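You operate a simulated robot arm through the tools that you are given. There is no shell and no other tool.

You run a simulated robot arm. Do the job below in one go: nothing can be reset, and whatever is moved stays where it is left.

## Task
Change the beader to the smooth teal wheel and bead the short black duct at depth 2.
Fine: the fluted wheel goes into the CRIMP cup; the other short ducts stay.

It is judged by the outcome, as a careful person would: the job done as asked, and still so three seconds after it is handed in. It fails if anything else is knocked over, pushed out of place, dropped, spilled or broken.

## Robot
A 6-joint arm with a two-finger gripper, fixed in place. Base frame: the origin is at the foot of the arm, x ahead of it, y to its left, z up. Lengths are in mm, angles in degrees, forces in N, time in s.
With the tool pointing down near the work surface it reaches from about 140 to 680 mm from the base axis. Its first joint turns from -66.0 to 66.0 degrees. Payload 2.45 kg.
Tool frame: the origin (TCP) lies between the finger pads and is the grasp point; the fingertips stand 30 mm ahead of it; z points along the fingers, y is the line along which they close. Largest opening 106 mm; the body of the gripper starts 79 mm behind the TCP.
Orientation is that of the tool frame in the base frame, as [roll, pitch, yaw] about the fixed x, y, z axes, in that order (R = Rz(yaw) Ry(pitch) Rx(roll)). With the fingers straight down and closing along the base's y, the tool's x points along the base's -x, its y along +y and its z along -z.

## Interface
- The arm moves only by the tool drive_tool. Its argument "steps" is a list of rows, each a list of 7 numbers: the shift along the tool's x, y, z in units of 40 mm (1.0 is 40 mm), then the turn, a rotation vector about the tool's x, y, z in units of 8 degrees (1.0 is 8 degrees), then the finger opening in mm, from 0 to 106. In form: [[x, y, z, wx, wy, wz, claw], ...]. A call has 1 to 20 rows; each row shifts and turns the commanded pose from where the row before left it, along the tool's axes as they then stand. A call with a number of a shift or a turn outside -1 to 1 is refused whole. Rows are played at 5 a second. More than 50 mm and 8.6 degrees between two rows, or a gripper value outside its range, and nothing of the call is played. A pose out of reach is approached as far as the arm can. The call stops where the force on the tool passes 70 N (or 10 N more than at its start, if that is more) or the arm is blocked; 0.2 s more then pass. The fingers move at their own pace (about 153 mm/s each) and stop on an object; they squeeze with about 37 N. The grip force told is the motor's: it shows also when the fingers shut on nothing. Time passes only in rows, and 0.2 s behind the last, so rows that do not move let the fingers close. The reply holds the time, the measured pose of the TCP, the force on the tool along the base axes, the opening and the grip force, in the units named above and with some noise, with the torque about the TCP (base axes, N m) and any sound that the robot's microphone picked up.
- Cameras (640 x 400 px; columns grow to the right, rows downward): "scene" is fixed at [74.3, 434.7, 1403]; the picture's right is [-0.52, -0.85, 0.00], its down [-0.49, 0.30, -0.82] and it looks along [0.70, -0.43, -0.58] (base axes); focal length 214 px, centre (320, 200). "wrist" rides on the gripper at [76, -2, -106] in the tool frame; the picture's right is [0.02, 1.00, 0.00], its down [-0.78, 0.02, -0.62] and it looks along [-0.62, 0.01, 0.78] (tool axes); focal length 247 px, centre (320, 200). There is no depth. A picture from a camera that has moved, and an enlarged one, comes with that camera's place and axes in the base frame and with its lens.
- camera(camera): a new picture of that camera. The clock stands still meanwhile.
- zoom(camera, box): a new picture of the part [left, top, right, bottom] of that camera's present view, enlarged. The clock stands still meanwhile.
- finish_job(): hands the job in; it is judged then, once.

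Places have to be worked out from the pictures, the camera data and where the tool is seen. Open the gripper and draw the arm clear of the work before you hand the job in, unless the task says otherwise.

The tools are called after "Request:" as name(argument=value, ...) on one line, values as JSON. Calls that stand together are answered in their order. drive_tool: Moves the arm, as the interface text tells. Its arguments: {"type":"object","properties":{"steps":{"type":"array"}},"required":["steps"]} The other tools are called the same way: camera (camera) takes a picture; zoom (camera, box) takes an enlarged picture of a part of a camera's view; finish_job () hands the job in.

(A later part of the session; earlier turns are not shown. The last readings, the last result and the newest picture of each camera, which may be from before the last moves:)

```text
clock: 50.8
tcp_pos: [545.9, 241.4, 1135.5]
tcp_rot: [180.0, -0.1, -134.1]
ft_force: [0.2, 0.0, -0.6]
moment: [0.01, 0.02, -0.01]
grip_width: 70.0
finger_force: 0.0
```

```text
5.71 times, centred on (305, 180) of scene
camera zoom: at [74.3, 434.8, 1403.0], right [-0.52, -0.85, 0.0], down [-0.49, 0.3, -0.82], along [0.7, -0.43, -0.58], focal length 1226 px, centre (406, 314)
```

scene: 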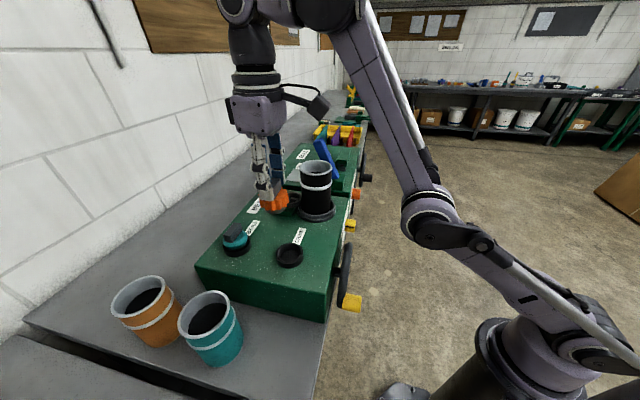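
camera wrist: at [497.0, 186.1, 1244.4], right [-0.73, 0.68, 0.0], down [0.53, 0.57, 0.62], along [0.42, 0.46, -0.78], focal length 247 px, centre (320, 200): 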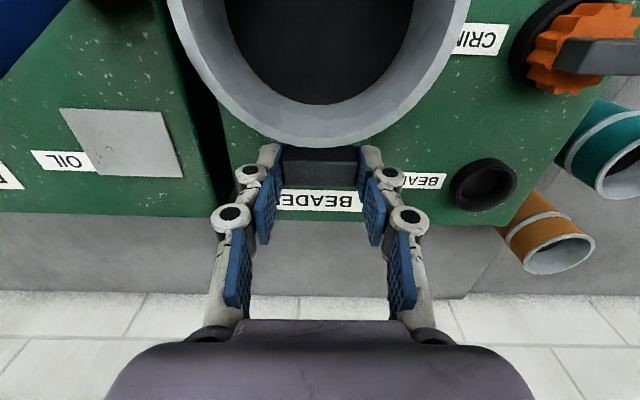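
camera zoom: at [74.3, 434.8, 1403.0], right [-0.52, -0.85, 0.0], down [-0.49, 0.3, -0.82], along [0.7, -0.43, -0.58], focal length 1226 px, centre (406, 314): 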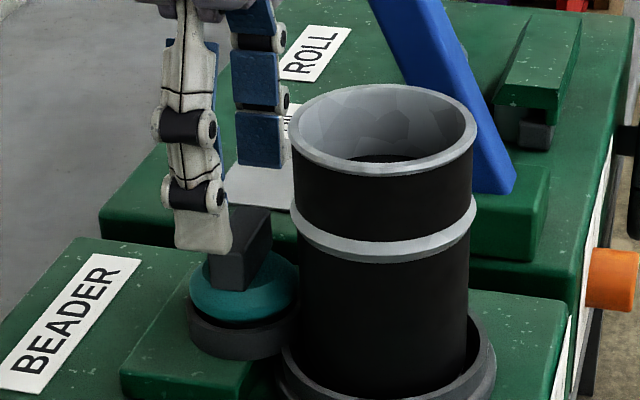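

The teal wheel sits on the spindle with its tab in the same orientation as the fluted one had. I withdraw along the machine, then around the duct to in front of the panel to look at the dial again.

Request:
drive_tool(steps=[[0, 0.5, 0, 0, 0, 0, 70], [0, 0.6, 0, 0, 0, 0, 70], [0, 0.6, 0, 0, 0, 0, 70], [0, 0.55, 0, 0, 0, 0, 70], [0.75, 0, -0.25, 0, 0, 0, 70], [0.75, 0, -0.25, 0, 0, 0, 70], [0.75, 0, -0.25, 0, 0, 0, 70], [0.75, 0, -0.25, 0, 0, 0, 70], [0.76, -0.34, -0.1, 0, 0, 0, 70], [0.76, -0.34, -0.1, 0, 0, 0, 70], [0.76, -0.34, -0.1, 0, 0, 0, 70], [0.76, -0.34, -0.1, 0, 0, 0, 70], [0.76, -0.34, -0.1, 0, 0, 0, 70], [0, 0, 0, 0, 0, 0, 70]])

Request:
camera(camera="wrist")

Request:
camera(camera="scene")

```text
clock: 53.8
tcp_pos: [339.9, 58.5, 1197.3]
tcp_rot: [179.9, 0.0, -134.0]
ft_force: [0.7, -0.3, 0.9]
moment: [0.03, 0.04, -0.01]
grip_width: 70.0
finger_force: 0.0
```

```text
taken
camera wrist: at [288.5, 1.7, 1302.7], right [-0.73, 0.68, 0.0], down [0.53, 0.57, 0.62], along [0.42, 0.46, -0.78], focal length 247 px, centre (320, 200)
```

wrist: 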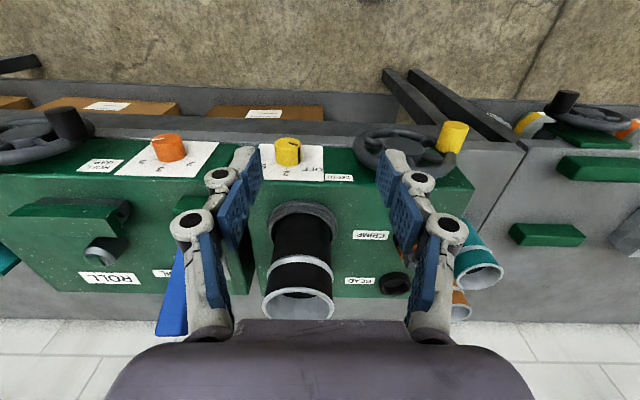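

```text
taken
```

scene: 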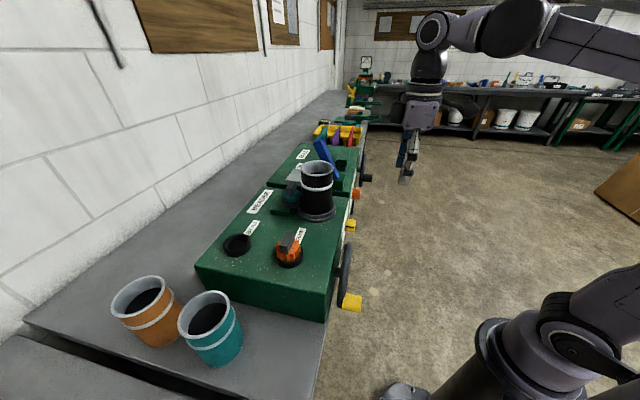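

I zoom in on the depth dial and the crank from here to refine their positions.

Request:
zoom(camera="wrist", box=[240, 115, 360, 195])

Request:
zoom(camera="wrist", box=[340, 100, 500, 200])

Request:
zoom(camera="scene", box=[310, 190, 380, 320])

Request:
zoom(camera="scene", box=[330, 205, 370, 245])

```text
5.00 times, centred on (300, 155) of wrist
camera zoom: at [288.5, 1.7, 1302.7], right [-0.73, 0.68, 0.0], down [0.53, 0.57, 0.62], along [0.42, 0.46, -0.78], focal length 1235 px, centre (420, 425)
```

zoom: 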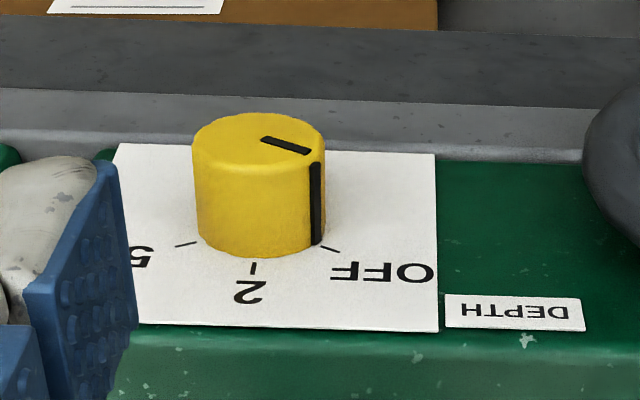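

```text
4.00 times, centred on (420, 150) of wrist
camera zoom: at [288.5, 1.7, 1302.7], right [-0.73, 0.68, 0.0], down [0.53, 0.57, 0.62], along [0.42, 0.46, -0.78], focal length 988 px, centre (-80, 400)
```

zoom: 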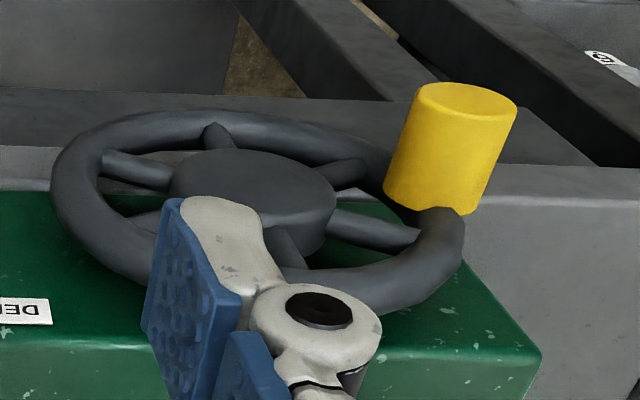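

```text
3.08 times, centred on (345, 255) of scene
camera zoom: at [74.3, 434.7, 1403.0], right [-0.52, -0.85, 0.0], down [-0.49, 0.3, -0.82], along [0.7, -0.43, -0.58], focal length 660 px, centre (243, 31)
```

zoom: 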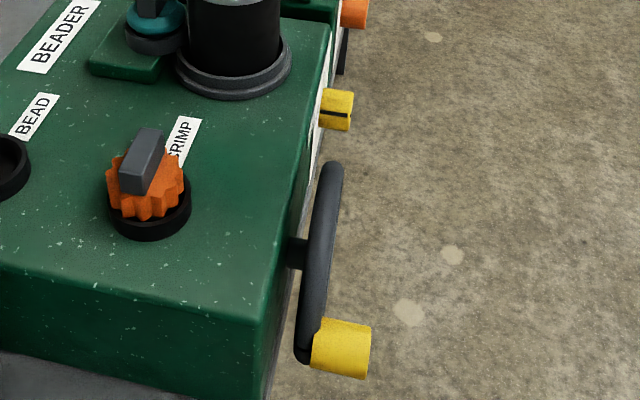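

```text
10.00 times, centred on (350, 225) of scene
camera zoom: at [74.3, 434.7, 1403.0], right [-0.52, -0.85, 0.0], down [-0.49, 0.3, -0.82], along [0.7, -0.43, -0.58], focal length 2145 px, centre (20, -50)
```

zoom: 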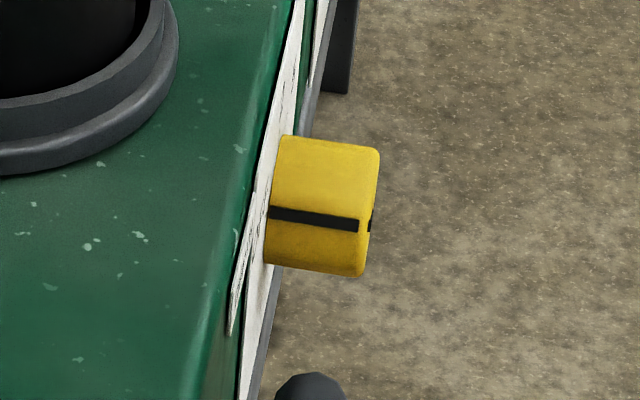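

The dial's knob sticks out 30 mm from the panel (base ≈[458,107,960], end ≈[434.5,87.5], ⌀≈39.5 mm), pointer at OFF, "2" about 56° clockwise. I'll grip it from above with the tool leaning 20° away from the machine and tilted 28° to the left, then rotate around the knob's axis to 28° to the right. First I move above the knob and set that orientation in free space.

Request:
drive_tool(steps=[[0, 0, 0, 0, 0, 0.625, 64], [-0.6, -0.04, 0.8, 0, 0, 0, 64], [-0.6, -0.04, 0.8, 0, 0, 0, 64], [-0.6, -0.04, 0.7, 0, 0, 0, 64], [0, 0, 0, 0, -0.83, 0, 64], [0, 0, 0, 0, -0.83, 0, 64], [0, 0, 0, 0, -0.84, 0, 64], [0, 0, 0, 0.822, 0, -0.3, 64], [0, 0, 0, 0.822, 0, -0.3, 64], [0, 0, 0, 0.822, 0, -0.3, 64], [0, 0, 0, 0.822, 0, -0.3, 64], [0, 0, 0, 0, 0, 0, 64]])

Request:
camera(camera="wrist")

Request:
zoom(camera="scene", box=[280, 60, 480, 260])

```text
clock: 56.4
tcp_pos: [399.1, 104.1, 1104.3]
tcp_rot: [-150.4, 17.6, -129.4]
ft_force: [0.0, -0.4, 1.0]
moment: [-0.03, 0.0, -0.03]
grip_width: 64.1
finger_force: 0.1
```

```text
taken
camera wrist: at [295.5, 57.3, 1170.4], right [-0.59, 0.65, -0.48], down [0.12, 0.66, 0.74], along [0.8, 0.38, -0.47], focal length 247 px, centre (320, 200)
```

wrist: 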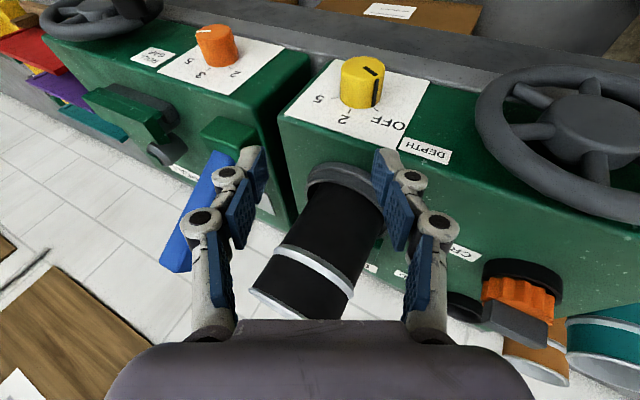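

```text
2.00 times, centred on (380, 160) of scene
camera zoom: at [74.3, 434.8, 1403.0], right [-0.52, -0.85, 0.0], down [-0.49, 0.3, -0.82], along [0.7, -0.43, -0.58], focal length 429 px, centre (200, 280)
```

zoom: 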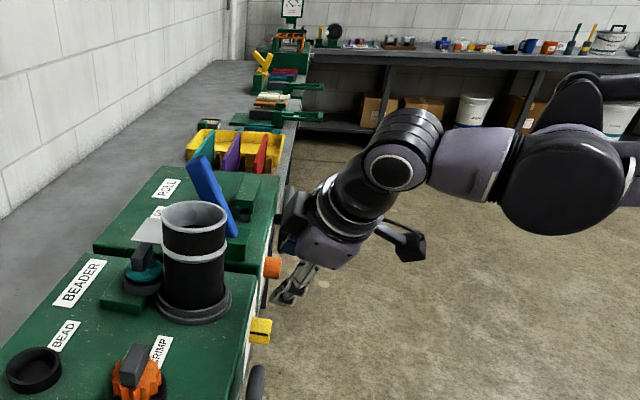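

The orientation is as intended. From here the dial is seen well; I zoom in on the knob to refine its position.

Request:
zoom(camera="wrist", box=[300, 30, 440, 170])

Request:
zoom(camera="scene", box=[325, 190, 385, 250])

```text
2.86 times, centred on (370, 100) of wrist
camera zoom: at [295.5, 57.3, 1170.4], right [-0.59, 0.65, -0.48], down [0.12, 0.66, 0.74], along [0.8, 0.38, -0.47], focal length 706 px, centre (177, 486)
```

zoom: 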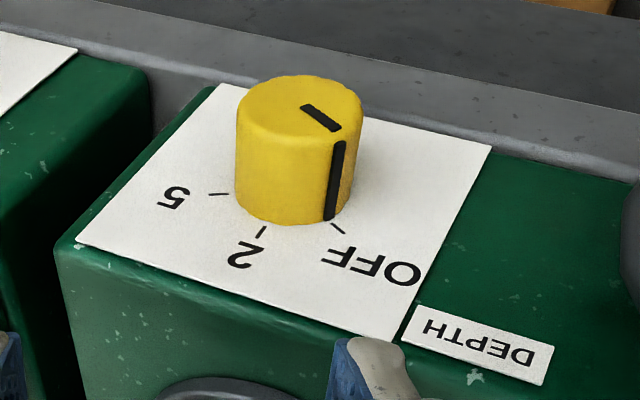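

```text
6.67 times, centred on (355, 220) of scene
camera zoom: at [74.3, 434.8, 1403.0], right [-0.52, -0.85, 0.0], down [-0.49, 0.3, -0.82], along [0.7, -0.43, -0.58], focal length 1430 px, centre (87, 67)
```

zoom: 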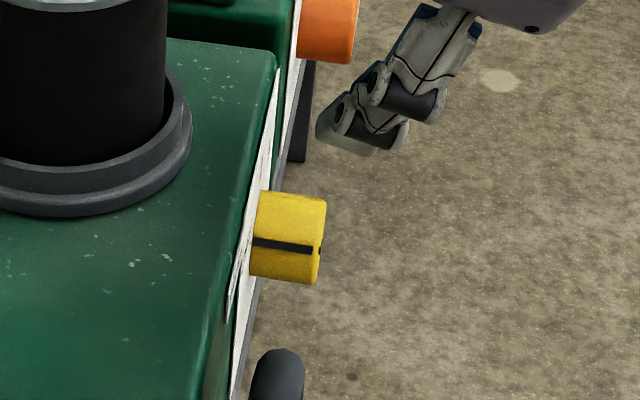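

The knob's end face is at about [433.5,87.8,962]. I move to the pre-grip point 80 mm back along the tool axis and look.

Request:
drive_tool(steps=[[0.314, 0.456, 0.786, 0, 0, 0, 64], [0.314, 0.456, 0.786, 0, 0, 0, 64], [0, 0, 0, 0, 0, 0, 64]])

Request:
camera(camera="wrist")

Request:
zoom(camera="scene", box=[310, 150, 430, 270])

```text
clock: 57.2
tcp_pos: [398.3, 102.7, 1027.7]
tcp_rot: [-150.5, 17.5, -129.4]
ft_force: [-0.5, -0.1, 0.5]
moment: [-0.02, -0.04, -0.01]
grip_width: 63.8
finger_force: 0.1
```

```text
taken
camera wrist: at [295.0, 56.4, 1092.0], right [-0.59, 0.65, -0.48], down [0.12, 0.66, 0.74], along [0.8, 0.38, -0.47], focal length 247 px, centre (320, 200)
```

wrist: 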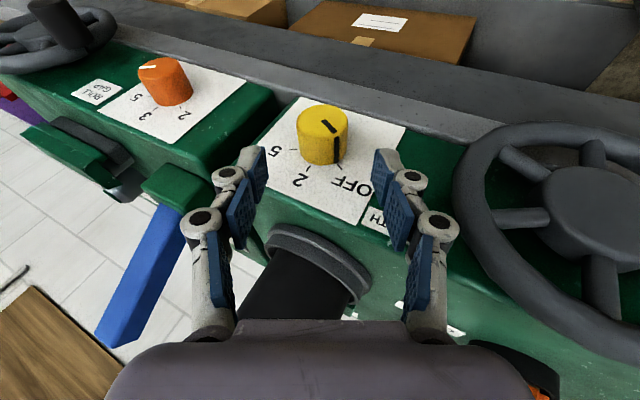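

```text
3.33 times, centred on (370, 210) of scene
camera zoom: at [74.3, 434.7, 1403.0], right [-0.52, -0.85, 0.0], down [-0.49, 0.3, -0.82], along [0.7, -0.43, -0.58], focal length 715 px, centre (153, 167)
```

zoom: 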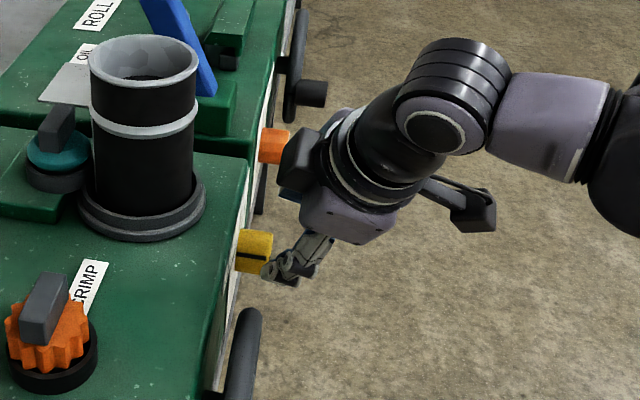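

The knob is well centred between the fingers. I advance along the tool axis in two stages, stopping short to check.

Request:
drive_tool(steps=[[0, 0.03, 0.5, 0, 0, 0, 64], [0, 0, 0.5, 0, 0, 0, 64], [0, 0, 0.35, 0, 0, 0, 64], [0, 0, 0, 0, 0, 0, 64]])

Request:
camera(camera="wrist")

Request:
zoom(camera="scene", box=[320, 170, 400, 250])

```text
clock: 58.2
tcp_pos: [426.0, 95.8, 982.3]
tcp_rot: [-150.5, 17.7, -129.4]
ft_force: [-0.6, -0.3, -0.2]
moment: [-0.02, -0.04, 0.0]
grip_width: 63.9
finger_force: 0.0
```

```text
taken
camera wrist: at [322.9, 49.3, 1047.9], right [-0.59, 0.65, -0.48], down [0.12, 0.66, 0.74], along [0.8, 0.38, -0.47], focal length 247 px, centre (320, 200)
```

wrist: 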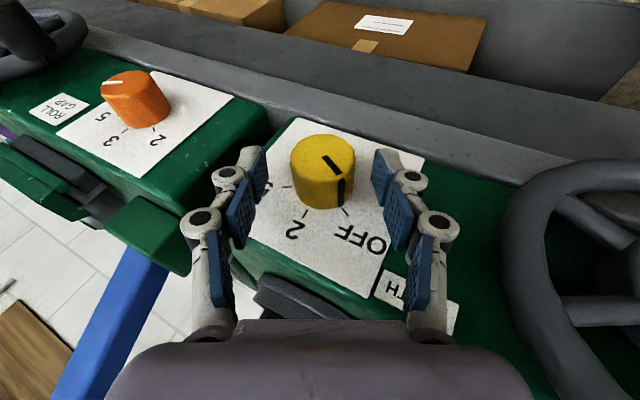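

```text
5.00 times, centred on (360, 210) of scene
camera zoom: at [74.3, 434.7, 1403.0], right [-0.52, -0.85, 0.0], down [-0.49, 0.3, -0.82], along [0.7, -0.43, -0.58], focal length 1072 px, centre (120, 150)
```

zoom: 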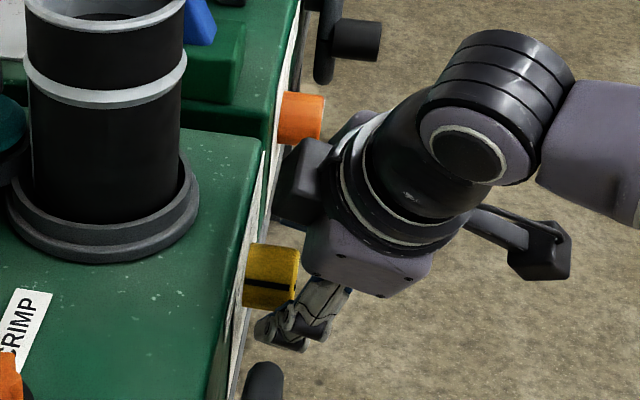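

Everything agrees: the knob's axis lies 26 mm ahead of the TCP. I advance the last 14 mm and close on the knob gently.

Request:
drive_tool(steps=[[0, 0, 0.2, 0, 0, 0, 64], [0, 0, 0.15, 0, 0, 0, 64], [0, 0, 0, 0, 0, 0, 52], [0, 0, 0, 0, 0, 0, 44], [0, 0, 0, 0, 0, 0, 40], [0, 0, 0, 0, 0, 0, 32], [0, 0, 0, 0, 0, 0, 32]])

Request:
camera(camera="wrist")

Request:
zoom(camera="wrist", box=[230, 100, 410, 240])

```text
clock: 59.8
tcp_pos: [433.7, 95.0, 971.0]
tcp_rot: [-150.6, 17.6, -129.3]
ft_force: [-10.1, 9.8, -7.0]
moment: [0.16, 0.12, 0.29]
grip_width: 41.7
finger_force: 7.9
```

```text
taken
camera wrist: at [330.5, 48.8, 1036.5], right [-0.59, 0.65, -0.47], down [0.12, 0.66, 0.75], along [0.8, 0.38, -0.47], focal length 247 px, centre (320, 200)
```

wrist: 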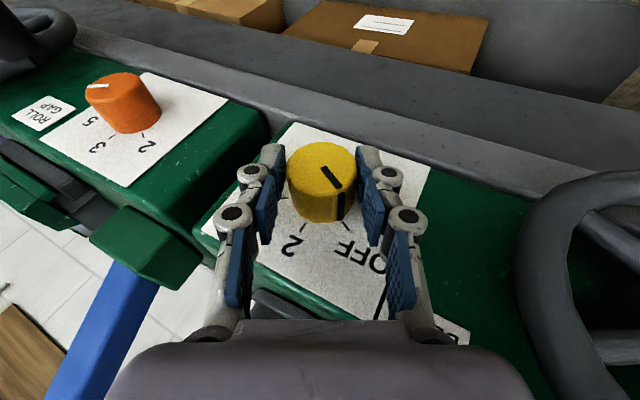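

```text
2.86 times, centred on (320, 170) of wrist
camera zoom: at [330.5, 48.8, 1036.5], right [-0.59, 0.65, -0.47], down [0.12, 0.66, 0.75], along [0.8, 0.38, -0.47], focal length 706 px, centre (320, 286)
```

zoom: 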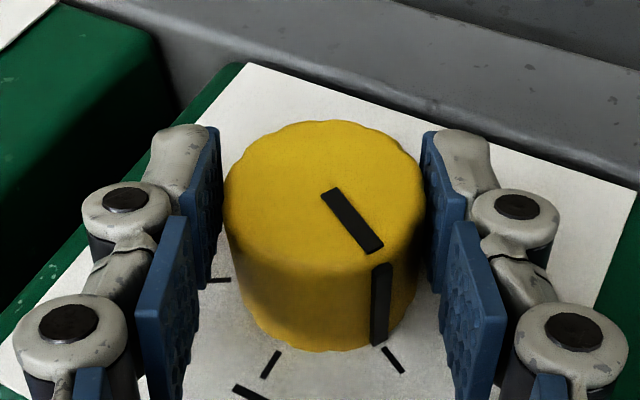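

The right finger touches first (17 N sideways), leaving ~2 mm at the left, so I shift the tool 1.2 mm to that side and let the grip settle.

Request:
drive_tool(steps=[[0, 0.03, 0, 0, 0, 0, 32], [0, 0, 0, 0, 0, 0, 32], [0, 0, 0, 0, 0, 0, 32]])

Request:
zoom(camera="wrist", box=[230, 100, 410, 240])

```text
clock: 60.6
tcp_pos: [433.4, 96.8, 971.6]
tcp_rot: [-150.5, 17.5, -129.4]
ft_force: [-11.8, 5.6, -5.8]
moment: [0.0, 0.31, 0.23]
grip_width: 41.1
finger_force: 6.6
```

```text
2.86 times, centred on (320, 170) of wrist
camera zoom: at [330.2, 49.5, 1036.5], right [-0.59, 0.65, -0.48], down [0.12, 0.66, 0.74], along [0.8, 0.38, -0.47], focal length 706 px, centre (320, 286)
```

zoom: 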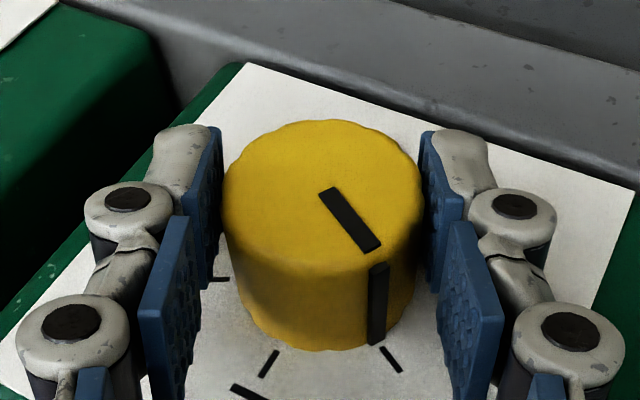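

Only about 7 N of motor force shows so far. I command a tighter closing with a further small shift and wait.

Request:
drive_tool(steps=[[0, 0.03, 0, 0, 0, 0, 20], [0, 0, 0, 0, 0, 0, 20], [0, 0, 0, 0, 0, 0, 20], [0, 0, 0, 0, 0, 0, 20]])

Request:
zoom(camera="wrist", box=[230, 100, 410, 240])

```text
clock: 61.6
tcp_pos: [432.9, 95.9, 971.4]
tcp_rot: [-150.3, 17.5, -129.2]
ft_force: [-7.2, 0.1, 8.0]
moment: [-0.42, 0.48, 0.85]
grip_width: 38.7
finger_force: 45.6
```

```text
2.86 times, centred on (320, 170) of wrist
camera zoom: at [329.4, 50.0, 1035.9], right [-0.59, 0.65, -0.48], down [0.12, 0.66, 0.74], along [0.8, 0.38, -0.47], focal length 706 px, centre (320, 286)
```

zoom: 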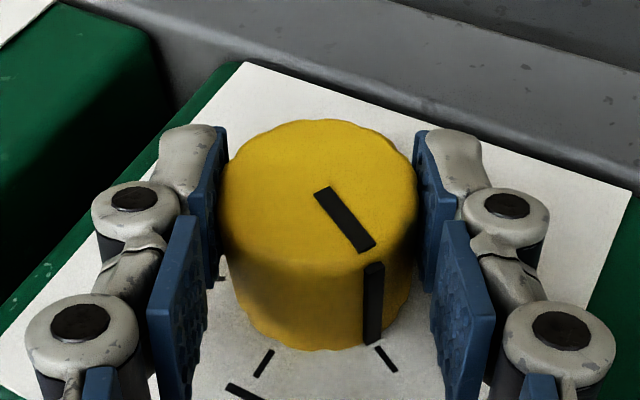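

The knob is firmly held (38.7 mm, 46 N). I turn 14° clockwise about the knob's axis and check the forces.

Request:
drive_tool(steps=[[0, -0.018, 0, -0.411, 0, 0.15, 20], [0, -0.018, 0, -0.411, 0, 0.15, 20], [0, -0.018, 0, -0.411, 0, 0.15, 20], [0, -0.018, 0, -0.411, 0, 0.15, 20], [0, 0, 0, 0, 0, 0, 20]])

Request:
zoom(camera="wrist", box=[230, 100, 410, 240])

```text
clock: 62.8
tcp_pos: [434.9, 94.7, 971.8]
tcp_rot: [-165.1, 19.3, -134.1]
ft_force: [2.4, -11.2, 3.1]
moment: [-0.52, 0.29, 0.7]
grip_width: 39.0
finger_force: 45.1
```

```text
2.86 times, centred on (320, 170) of wrist
camera zoom: at [342.4, 35.3, 1043.0], right [-0.65, 0.72, -0.25], down [0.25, 0.51, 0.82], along [0.72, 0.47, -0.51], focal length 706 px, centre (320, 286)
```

zoom: 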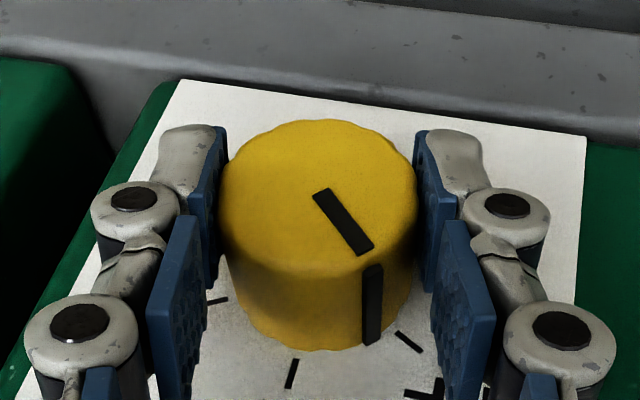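

The knob turns with the gripper and forces are small. I continue another 21°.

Request:
drive_tool(steps=[[0, -0.018, 0, -0.411, 0, 0.15, 20], [0, -0.018, 0, -0.411, 0, 0.15, 20], [0, -0.018, 0, -0.411, 0, 0.15, 20], [0, -0.018, 0, -0.411, 0, 0.15, 20], [0, -0.018, 0, -0.411, 0, 0.15, 20], [0, -0.018, 0, -0.411, 0, 0.15, 20], [0, 0, 0, 0, 0, 0, 20]])

Request:
zoom(camera="wrist", box=[230, 100, 410, 240])

```text
clock: 64.4
tcp_pos: [436.9, 90.6, 971.5]
tcp_rot: [172.5, 20.0, -141.7]
ft_force: [3.0, -17.0, 29.9]
moment: [-0.26, 0.02, 0.79]
grip_width: 38.9
finger_force: 45.2
```

```text
2.86 times, centred on (320, 170) of wrist
camera zoom: at [362.9, 11.5, 1044.0], right [-0.67, 0.74, 0.11], down [0.45, 0.28, 0.85], along [0.59, 0.62, -0.52], focal length 706 px, centre (320, 286)
```

zoom: 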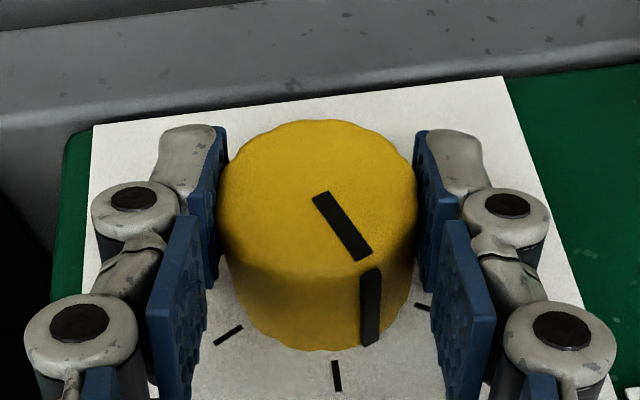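

The "2" tick is approaching the pointer; about 24° remain. There is 30 N along the tool axis, so I back off a millimetre while continuing to turn.

Request:
drive_tool(steps=[[0, 0, -0.025, 0, 0, 0, 20], [0, -0.018, -0.003, -0.411, 0, 0.15, 20], [0, -0.018, -0.003, -0.411, 0, 0.15, 20], [0, -0.018, -0.003, -0.411, 0, 0.15, 20], [0, -0.018, -0.003, -0.411, 0, 0.15, 20], [0, 0, 0, 0, 0, 0, 20]])

Request:
zoom(camera="wrist", box=[230, 100, 410, 240])

```text
clock: 65.8
tcp_pos: [439.7, 88.3, 971.8]
tcp_rot: [157.7, 18.6, -146.5]
ft_force: [8.9, -8.4, -8.0]
moment: [-0.03, -0.23, 0.63]
grip_width: 38.4
finger_force: 44.9
```

```text
2.86 times, centred on (320, 170) of wrist
camera zoom: at [376.3, -3.8, 1038.7], right [-0.63, 0.69, 0.35], down [0.59, 0.12, 0.8], along [0.51, 0.71, -0.48], focal length 706 px, centre (320, 286)
```

zoom: 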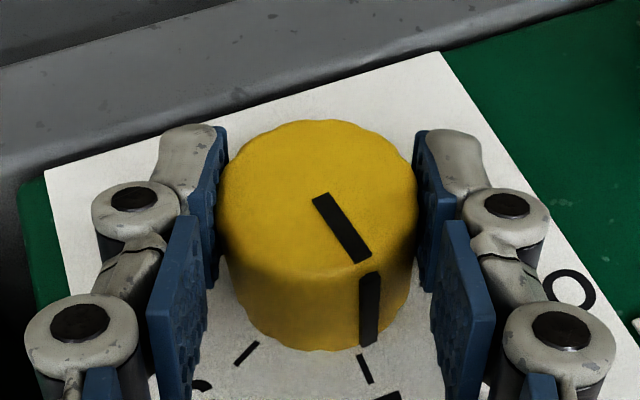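

The "2" tick is nearly at the pointer; about 9.5° remain. I turn that amount and look.

Request:
drive_tool(steps=[[0, -0.017, -0.003, -0.372, 0, 0.135, 20], [0, -0.017, -0.003, -0.372, 0, 0.135, 20], [0, -0.017, -0.003, -0.372, 0, 0.135, 20], [0, 0, 0, 0, 0, 0, 20]])

Request:
zoom(camera="wrist", box=[230, 100, 410, 240])

Request:
zoom(camera="scene", box=[250, 130, 410, 260])

```text
clock: 66.8
tcp_pos: [440.5, 87.3, 971.1]
tcp_rot: [147.9, 17.1, -149.4]
ft_force: [7.8, 8.6, -32.7]
moment: [-0.18, -0.09, 0.89]
grip_width: 38.7
finger_force: 45.0
```

```text
2.86 times, centred on (320, 170) of wrist
camera zoom: at [384.7, -13.6, 1032.6], right [-0.58, 0.64, 0.5], down [0.67, 0.03, 0.74], along [0.46, 0.77, -0.45], focal length 706 px, centre (320, 286)
```

zoom: 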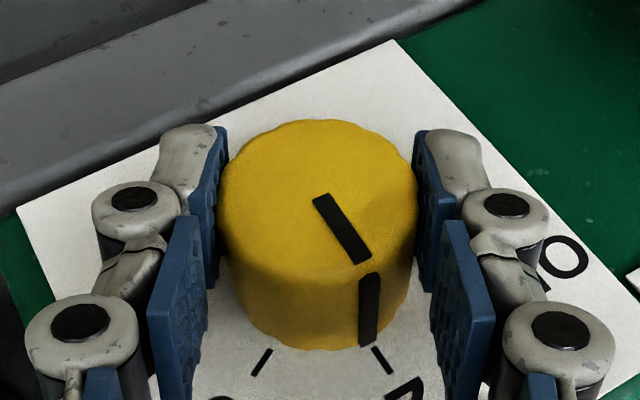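

```text
3.08 times, centred on (330, 195) of scene
camera zoom: at [75.0, 435.1, 1402.9], right [-0.52, -0.85, 0.0], down [-0.49, 0.3, -0.82], along [0.7, -0.43, -0.58], focal length 660 px, centre (289, 215)
```

zoom: 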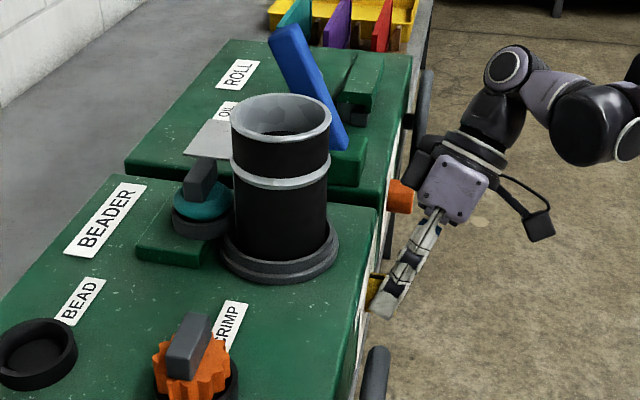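

The pointer lines up with the "2" tick as it did with OFF at the start. The tool carries a 33 N downward pull, so I relax by a fraction of a millimetre before opening.

Request:
drive_tool(steps=[[0.005, -0.008, 0.013, 0, 0, 0, 20], [0, 0, 0, 0, 0, 0, 20]])

Request:
zoom(camera="wrist", box=[230, 100, 410, 240])

```text
clock: 67.4
tcp_pos: [440.4, 87.6, 970.7]
tcp_rot: [147.9, 17.2, -149.5]
ft_force: [2.6, 9.9, -40.8]
moment: [0.3, -0.46, 0.64]
grip_width: 38.7
finger_force: 45.0
```

```text
2.86 times, centred on (320, 170) of wrist
camera zoom: at [384.7, -13.6, 1032.6], right [-0.58, 0.64, 0.5], down [0.67, 0.03, 0.74], along [0.46, 0.77, -0.45], focal length 706 px, centre (320, 286)
```

zoom: 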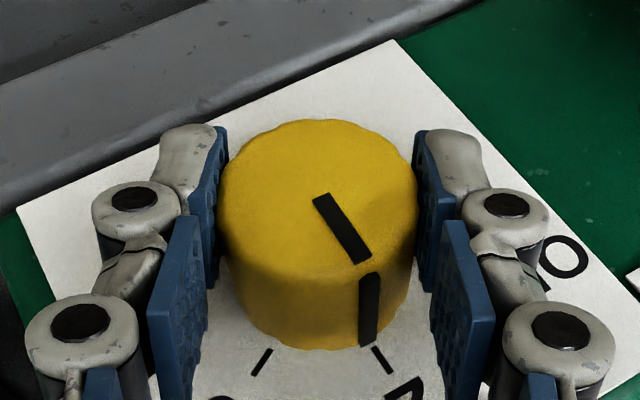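

Moving down made it slightly worse, so I reverse that nudge and a little more, and read the force again.

Request:
drive_tool(steps=[[0, 0.004, -0.026, 0, 0, 0, 20], [0, 0, 0, 0, 0, 0, 20]])

```text
clock: 68.0
tcp_pos: [440.8, 86.2, 970.7]
tcp_rot: [148.1, 17.0, -149.4]
ft_force: [4.3, 11.8, -47.3]
moment: [0.03, -0.31, 0.97]
grip_width: 38.7
finger_force: 44.7
```

The force creeps with time (controller pressure against the knob), so I release the grip now and wait a moment.

Request:
drive_tool(steps=[[0, 0, 0, 0, 0, 0, 64], [0, 0, 0, 0, 0, 0, 64], [0, 0, 0, 0, 0, 0, 64]])

Request:
zoom(camera="wrist", box=[210, 80, 430, 250])

```text
clock: 68.8
tcp_pos: [440.7, 86.6, 972.8]
tcp_rot: [147.9, 17.2, -149.6]
ft_force: [0.1, 0.1, 0.0]
moment: [0.01, 0.0, 0.0]
grip_width: 64.0
finger_force: 0.0
```

```text
2.35 times, centred on (320, 165) of wrist
camera zoom: at [384.5, -13.8, 1034.5], right [-0.58, 0.64, 0.5], down [0.67, 0.03, 0.74], along [0.46, 0.77, -0.44], focal length 581 px, centre (320, 282)
```

zoom: 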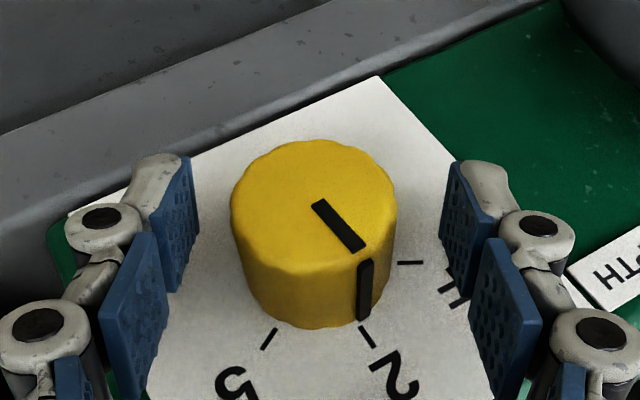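

The pointer sits on the "2" tick. I withdraw along the tool axis, undo the sideways tilt (keeping the lean) and take a square look at the dial.

Request:
drive_tool(steps=[[0, 0, -0.6, 0, 0, 0, 64], [0, 0, -0.8, 0, 0, 0, 64], [0, 0, -0.8, 0, 0, 0, 64], [0, 0, -0.8, 0, 0, 0, 64], [0, 0, 0, 0.716, 0, -0.261, 64], [0, 0, 0, 0.716, 0, -0.261, 64], [0, 0, 0, 0.716, 0, -0.261, 64], [0, 0, 0, 0.716, 0, -0.261, 64], [0, 0, 0, 0.716, 0, -0.261, 64], [0, 0, 0, 0, 0, 0, 64]])

Request:
camera(camera="wrist")

Request:
zoom(camera="scene", box=[250, 140, 390, 250])

```text
clock: 71.0
tcp_pos: [446.7, 17.4, 1068.8]
tcp_rot: [-179.9, 20.0, -138.9]
ft_force: [0.0, 0.1, 0.0]
moment: [0.0, 0.0, 0.01]
grip_width: 64.1
finger_force: 0.0
```

```text
taken
camera wrist: at [366.0, -55.0, 1142.0], right [-0.67, 0.74, -0.01], down [0.38, 0.36, 0.85], along [0.64, 0.57, -0.52], focal length 247 px, centre (320, 200)
```

wrist: 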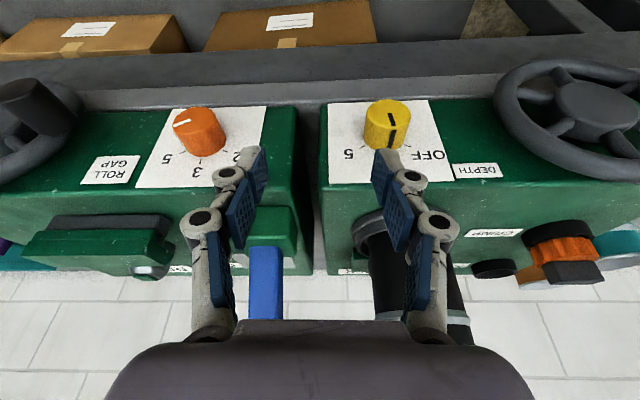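

```text
3.64 times, centred on (320, 195) of scene
camera zoom: at [74.3, 434.8, 1403.0], right [-0.52, -0.85, 0.0], down [-0.49, 0.3, -0.82], along [0.7, -0.43, -0.58], focal length 780 px, centre (320, 218)
```

zoom: 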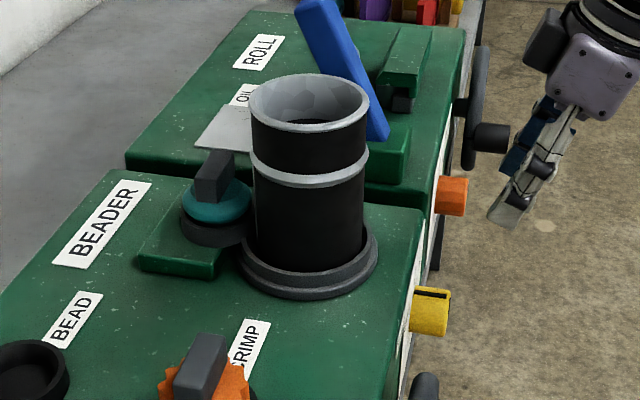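

I zoom in on the dial to verify the setting, and on the spindle.

Request:
zoom(camera="wrist", box=[325, 85, 465, 195])

Request:
zoom(camera="scene", box=[285, 165, 345, 225])

Request:
zoom(camera="scene", box=[335, 205, 375, 245])

```text
3.64 times, centred on (395, 140) of wrist
camera zoom: at [366.0, -55.0, 1142.0], right [-0.67, 0.74, -0.01], down [0.38, 0.36, 0.85], along [0.64, 0.57, -0.52], focal length 898 px, centre (47, 418)
```

zoom: 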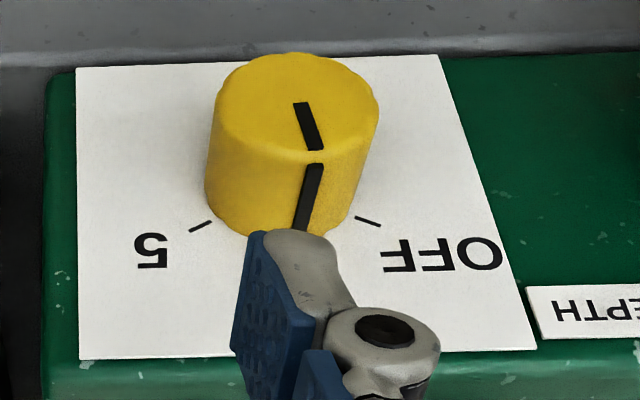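

```text
6.67 times, centred on (315, 195) of scene
camera zoom: at [74.3, 434.8, 1403.0], right [-0.52, -0.85, 0.0], down [-0.49, 0.3, -0.82], along [0.7, -0.43, -0.58], focal length 1430 px, centre (353, 233)
```

zoom: 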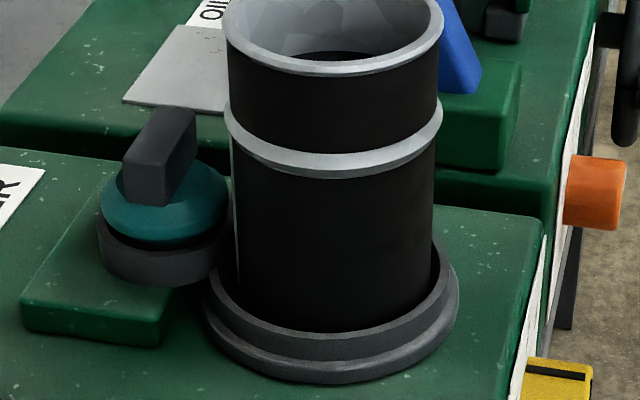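

```text
10.00 times, centred on (355, 225) of scene
camera zoom: at [74.3, 434.8, 1403.0], right [-0.52, -0.85, 0.0], down [-0.49, 0.3, -0.82], along [0.7, -0.43, -0.58], focal length 2145 px, centre (-30, -50)
```

zoom: 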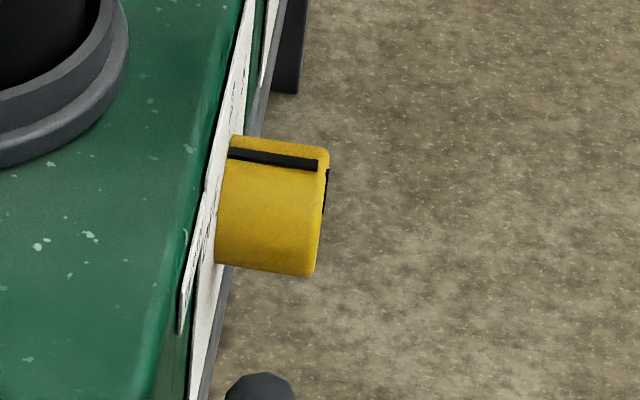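

The pointer is at "2" (within ~1.5°), and the teal wheel has moved against the duct. Now I move along the front toward the crank handle, staying in front of the machine.

Request:
drive_tool(steps=[[0.115, 0.83, 0, 0, 0, 0, 64], [0.115, 0.83, 0, 0, 0, 0, 64], [0.115, 0.83, 0, 0, 0, 0, 64], [0.115, 0.83, 0, 0, 0, 0, 64], [0.115, 0.83, 0, 0, 0, 0, 64], [0.115, 0.83, 0, 0, 0, 0, 64], [0.115, 0.83, 0, 0, 0, 0, 64], [0.115, 0.83, 0, 0, 0, 0, 64], [0.115, 0.83, 0, 0, 0, 0, 64], [0, 0, 0, 0, 0, 0, 64]])

Request:
camera(camera="wrist")

Request:
camera(camera="scene")

```text
clock: 73.2
tcp_pos: [221.5, 218.7, 1054.7]
tcp_rot: [180.0, 20.1, -139.1]
ft_force: [0.2, 0.5, -0.7]
moment: [-0.01, -0.03, -0.03]
grip_width: 64.1
finger_force: 0.1
```

```text
taken
camera wrist: at [142.4, 146.3, 1128.5], right [-0.67, 0.74, -0.01], down [0.38, 0.36, 0.85], along [0.64, 0.57, -0.52], focal length 247 px, centre (320, 200)
```

wrist: 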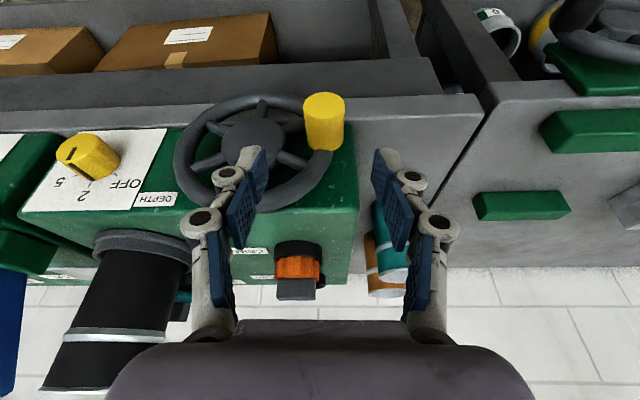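

```text
taken
```

scene: 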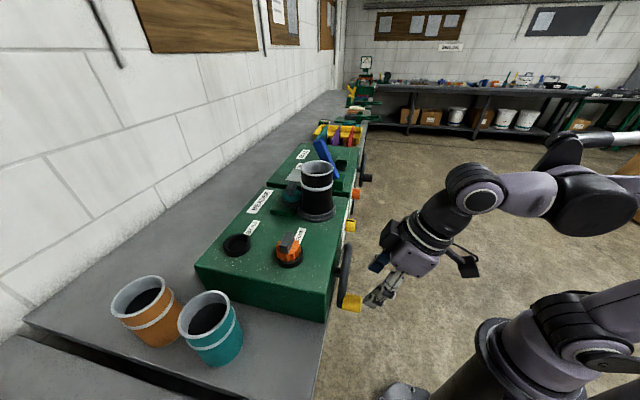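

The crank and handle are now clearly in view. I zoom in to measure them.

Request:
zoom(camera="wrist", box=[160, 70, 380, 230])

Request:
zoom(camera="scene", box=[310, 230, 410, 320])

Request:
zoom(camera="wrist", box=[40, 120, 180, 220])

```text
2.50 times, centred on (270, 150) of wrist
camera zoom: at [142.4, 146.3, 1128.5], right [-0.67, 0.74, -0.01], down [0.38, 0.36, 0.85], along [0.64, 0.57, -0.52], focal length 617 px, centre (445, 325)
```

zoom: 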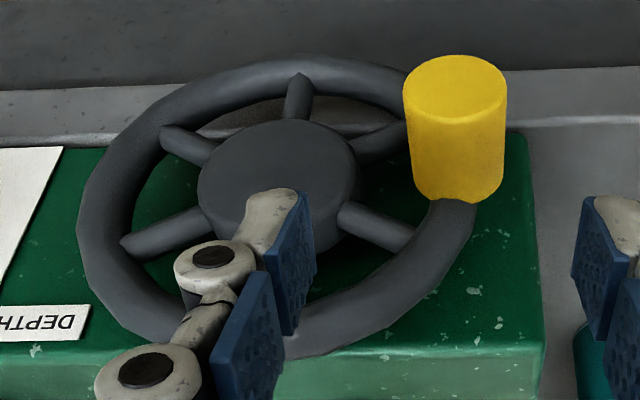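

```text
4.44 times, centred on (360, 275) of scene
camera zoom: at [74.3, 434.8, 1403.0], right [-0.52, -0.85, 0.0], down [-0.49, 0.3, -0.82], along [0.7, -0.43, -0.58], focal length 953 px, centre (142, -133)
```

zoom: 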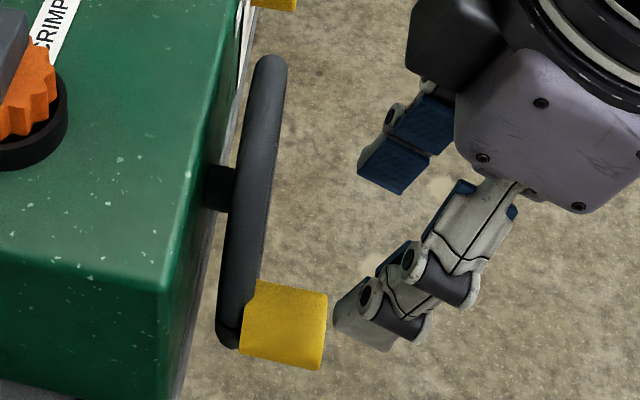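

```text
4.00 times, centred on (110, 170) of wrist
camera zoom: at [142.4, 146.3, 1128.5], right [-0.67, 0.74, -0.01], down [0.38, 0.36, 0.85], along [0.64, 0.57, -0.52], focal length 988 px, centre (1160, 320)
```

zoom: 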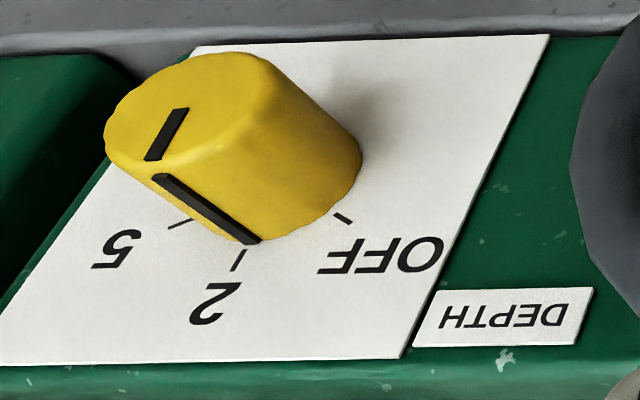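

The dial reads "2". The handle's grip point is about [247,242,959], straight ahead along the tool axis. I advance 70 mm and check.

Request:
drive_tool(steps=[[0, 0, 0.6, 0, 0, 0, 64], [0, 0, 0.6, 0, 0, 0, 64], [0, 0, 0.55, 0, 0, 0, 64], [0, 0, 0, 0, 0, 0, 64]])

Request:
camera(camera="wrist")

Request:
zoom(camera="scene", box=[310, 230, 410, 320])

```text
clock: 74.2
tcp_pos: [241.4, 231.3, 990.6]
tcp_rot: [-179.9, 20.0, -139.1]
ft_force: [-0.1, -0.4, -0.4]
moment: [-0.01, 0.01, -0.04]
grip_width: 64.0
finger_force: 0.0
```

```text
taken
camera wrist: at [160.4, 159.8, 1063.3], right [-0.67, 0.74, -0.01], down [0.38, 0.35, 0.85], along [0.63, 0.57, -0.52], focal length 247 px, centre (320, 200)
```

wrist: 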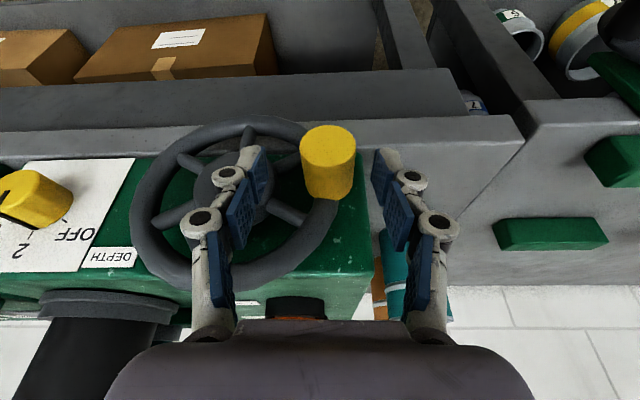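

```text
4.44 times, centred on (360, 275) of scene
camera zoom: at [74.3, 434.7, 1403.0], right [-0.52, -0.85, 0.0], down [-0.49, 0.3, -0.82], along [0.7, -0.43, -0.58], focal length 953 px, centre (142, -133)
```

zoom: 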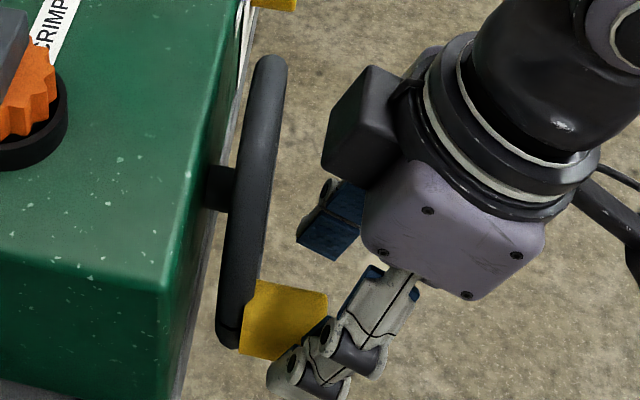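

The handle is ~4.5 mm to one side of the finger centre. I shift by that and lean the tool 10° further away from the machine so that the gripper's block will clear the crank wheel, then check.

Request:
drive_tool(steps=[[0, 0.11, 0, 0, 0, 0, 64], [0, 0, 0, 0, -0.625, 0, 64], [0, 0, 0, 0, -0.625, 0, 64], [0, 0, 0, 0, 0, 0, 64]])

Request:
camera(camera="wrist")

Request:
zoom(camera="scene", box=[310, 230, 410, 320])

```text
clock: 75.2
tcp_pos: [237.2, 235.4, 990.5]
tcp_rot: [180.0, 30.1, -139.1]
ft_force: [-0.5, 0.3, -0.8]
moment: [-0.02, 0.04, 0.01]
grip_width: 64.0
finger_force: 0.0
```

```text
taken
camera wrist: at [148.9, 155.9, 1042.3], right [-0.67, 0.74, -0.01], down [0.27, 0.25, 0.93], along [0.69, 0.62, -0.37], focal length 247 px, centre (320, 200)
```

wrist: 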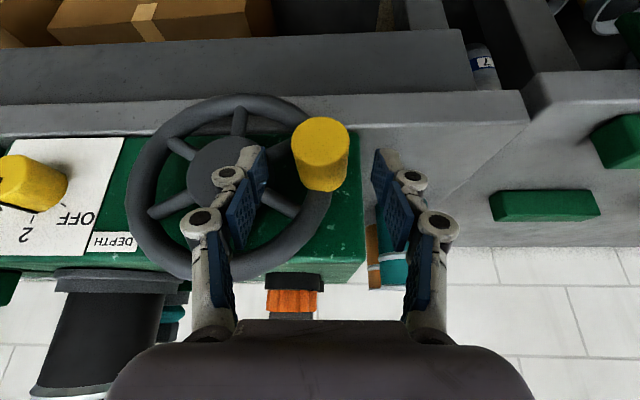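

```text
4.44 times, centred on (360, 275) of scene
camera zoom: at [74.3, 434.7, 1403.0], right [-0.52, -0.85, 0.0], down [-0.49, 0.3, -0.82], along [0.7, -0.43, -0.58], focal length 953 px, centre (142, -133)
```

zoom: 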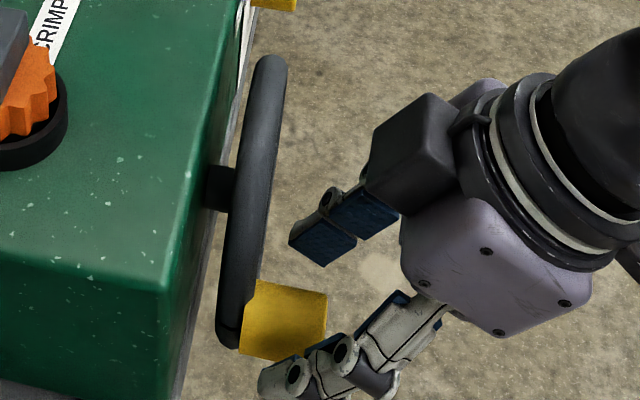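

The handle is centred between the fingers. I move in to the grip point and close.

Request:
drive_tool(steps=[[0.11, -0.02, 0.27, 0, 0, 0, 64], [0.11, -0.02, 0.26, 0, 0, 0, 64], [0, 0, 0, 0, 0, 0, 64]])

Request:
zoom(camera="wrist", box=[210, 80, 430, 250])

Request:
zoom(camera="scene", box=[310, 230, 410, 320])

```text
clock: 76.0
tcp_pos: [240.2, 236.4, 967.1]
tcp_rot: [-180.0, 30.0, -139.1]
ft_force: [0.4, 0.0, 0.2]
moment: [0.01, -0.02, -0.03]
grip_width: 64.0
finger_force: 0.0
```

```text
2.35 times, centred on (320, 165) of wrist
camera zoom: at [151.9, 156.4, 1019.5], right [-0.67, 0.74, -0.01], down [0.27, 0.25, 0.93], along [0.69, 0.62, -0.37], focal length 581 px, centre (320, 282)
```

zoom: 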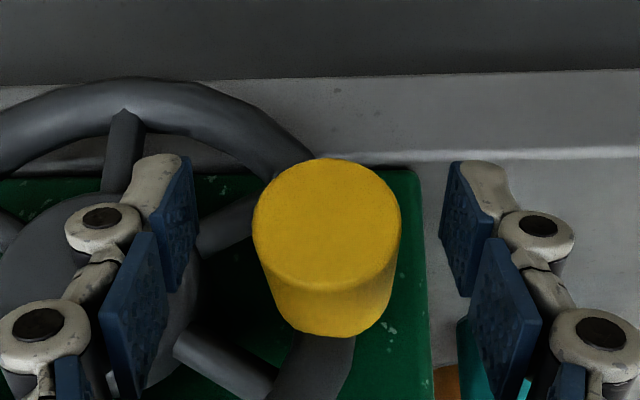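

```text
4.44 times, centred on (360, 275) of scene
camera zoom: at [74.3, 434.7, 1403.0], right [-0.52, -0.85, 0.0], down [-0.49, 0.3, -0.82], along [0.7, -0.43, -0.58], focal length 953 px, centre (142, -133)
```

zoom: 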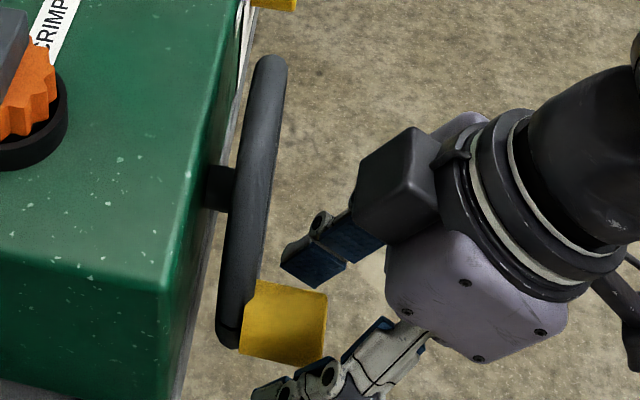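

The handle is about 2 mm off centre; I shift and close on it.

Request:
drive_tool(steps=[[0, 0.055, 0, 0, 0, 0, 56], [0, 0, 0, 0, 0, 0, 46], [0, 0, 0, 0, 0, 0, 40], [0, 0, 0, 0, 0, 0, 34], [0, 0, 0, 0, 0, 0, 26], [0, 0, 0, 0, 0, 0, 26]])

Request:
zoom(camera="wrist", box=[210, 80, 430, 250])

```text
clock: 77.4
tcp_pos: [238.8, 238.6, 966.4]
tcp_rot: [-179.9, 30.0, -138.9]
ft_force: [4.2, -6.2, 1.2]
moment: [-0.09, 0.06, 0.68]
grip_width: 33.7
finger_force: 44.8
```

```text
2.35 times, centred on (320, 165) of wrist
camera zoom: at [150.2, 157.9, 1019.7], right [-0.67, 0.74, -0.01], down [0.27, 0.25, 0.93], along [0.69, 0.62, -0.37], focal length 581 px, centre (320, 282)
```

zoom: 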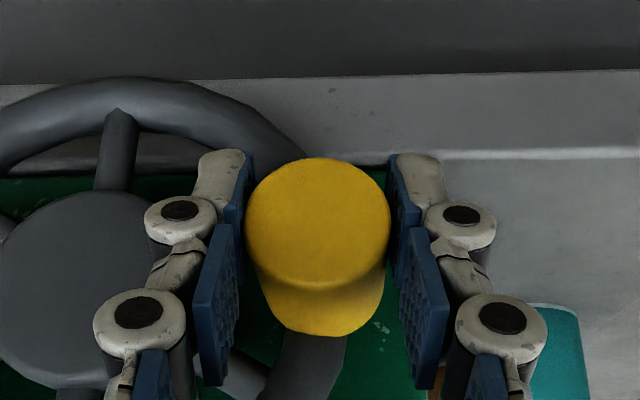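

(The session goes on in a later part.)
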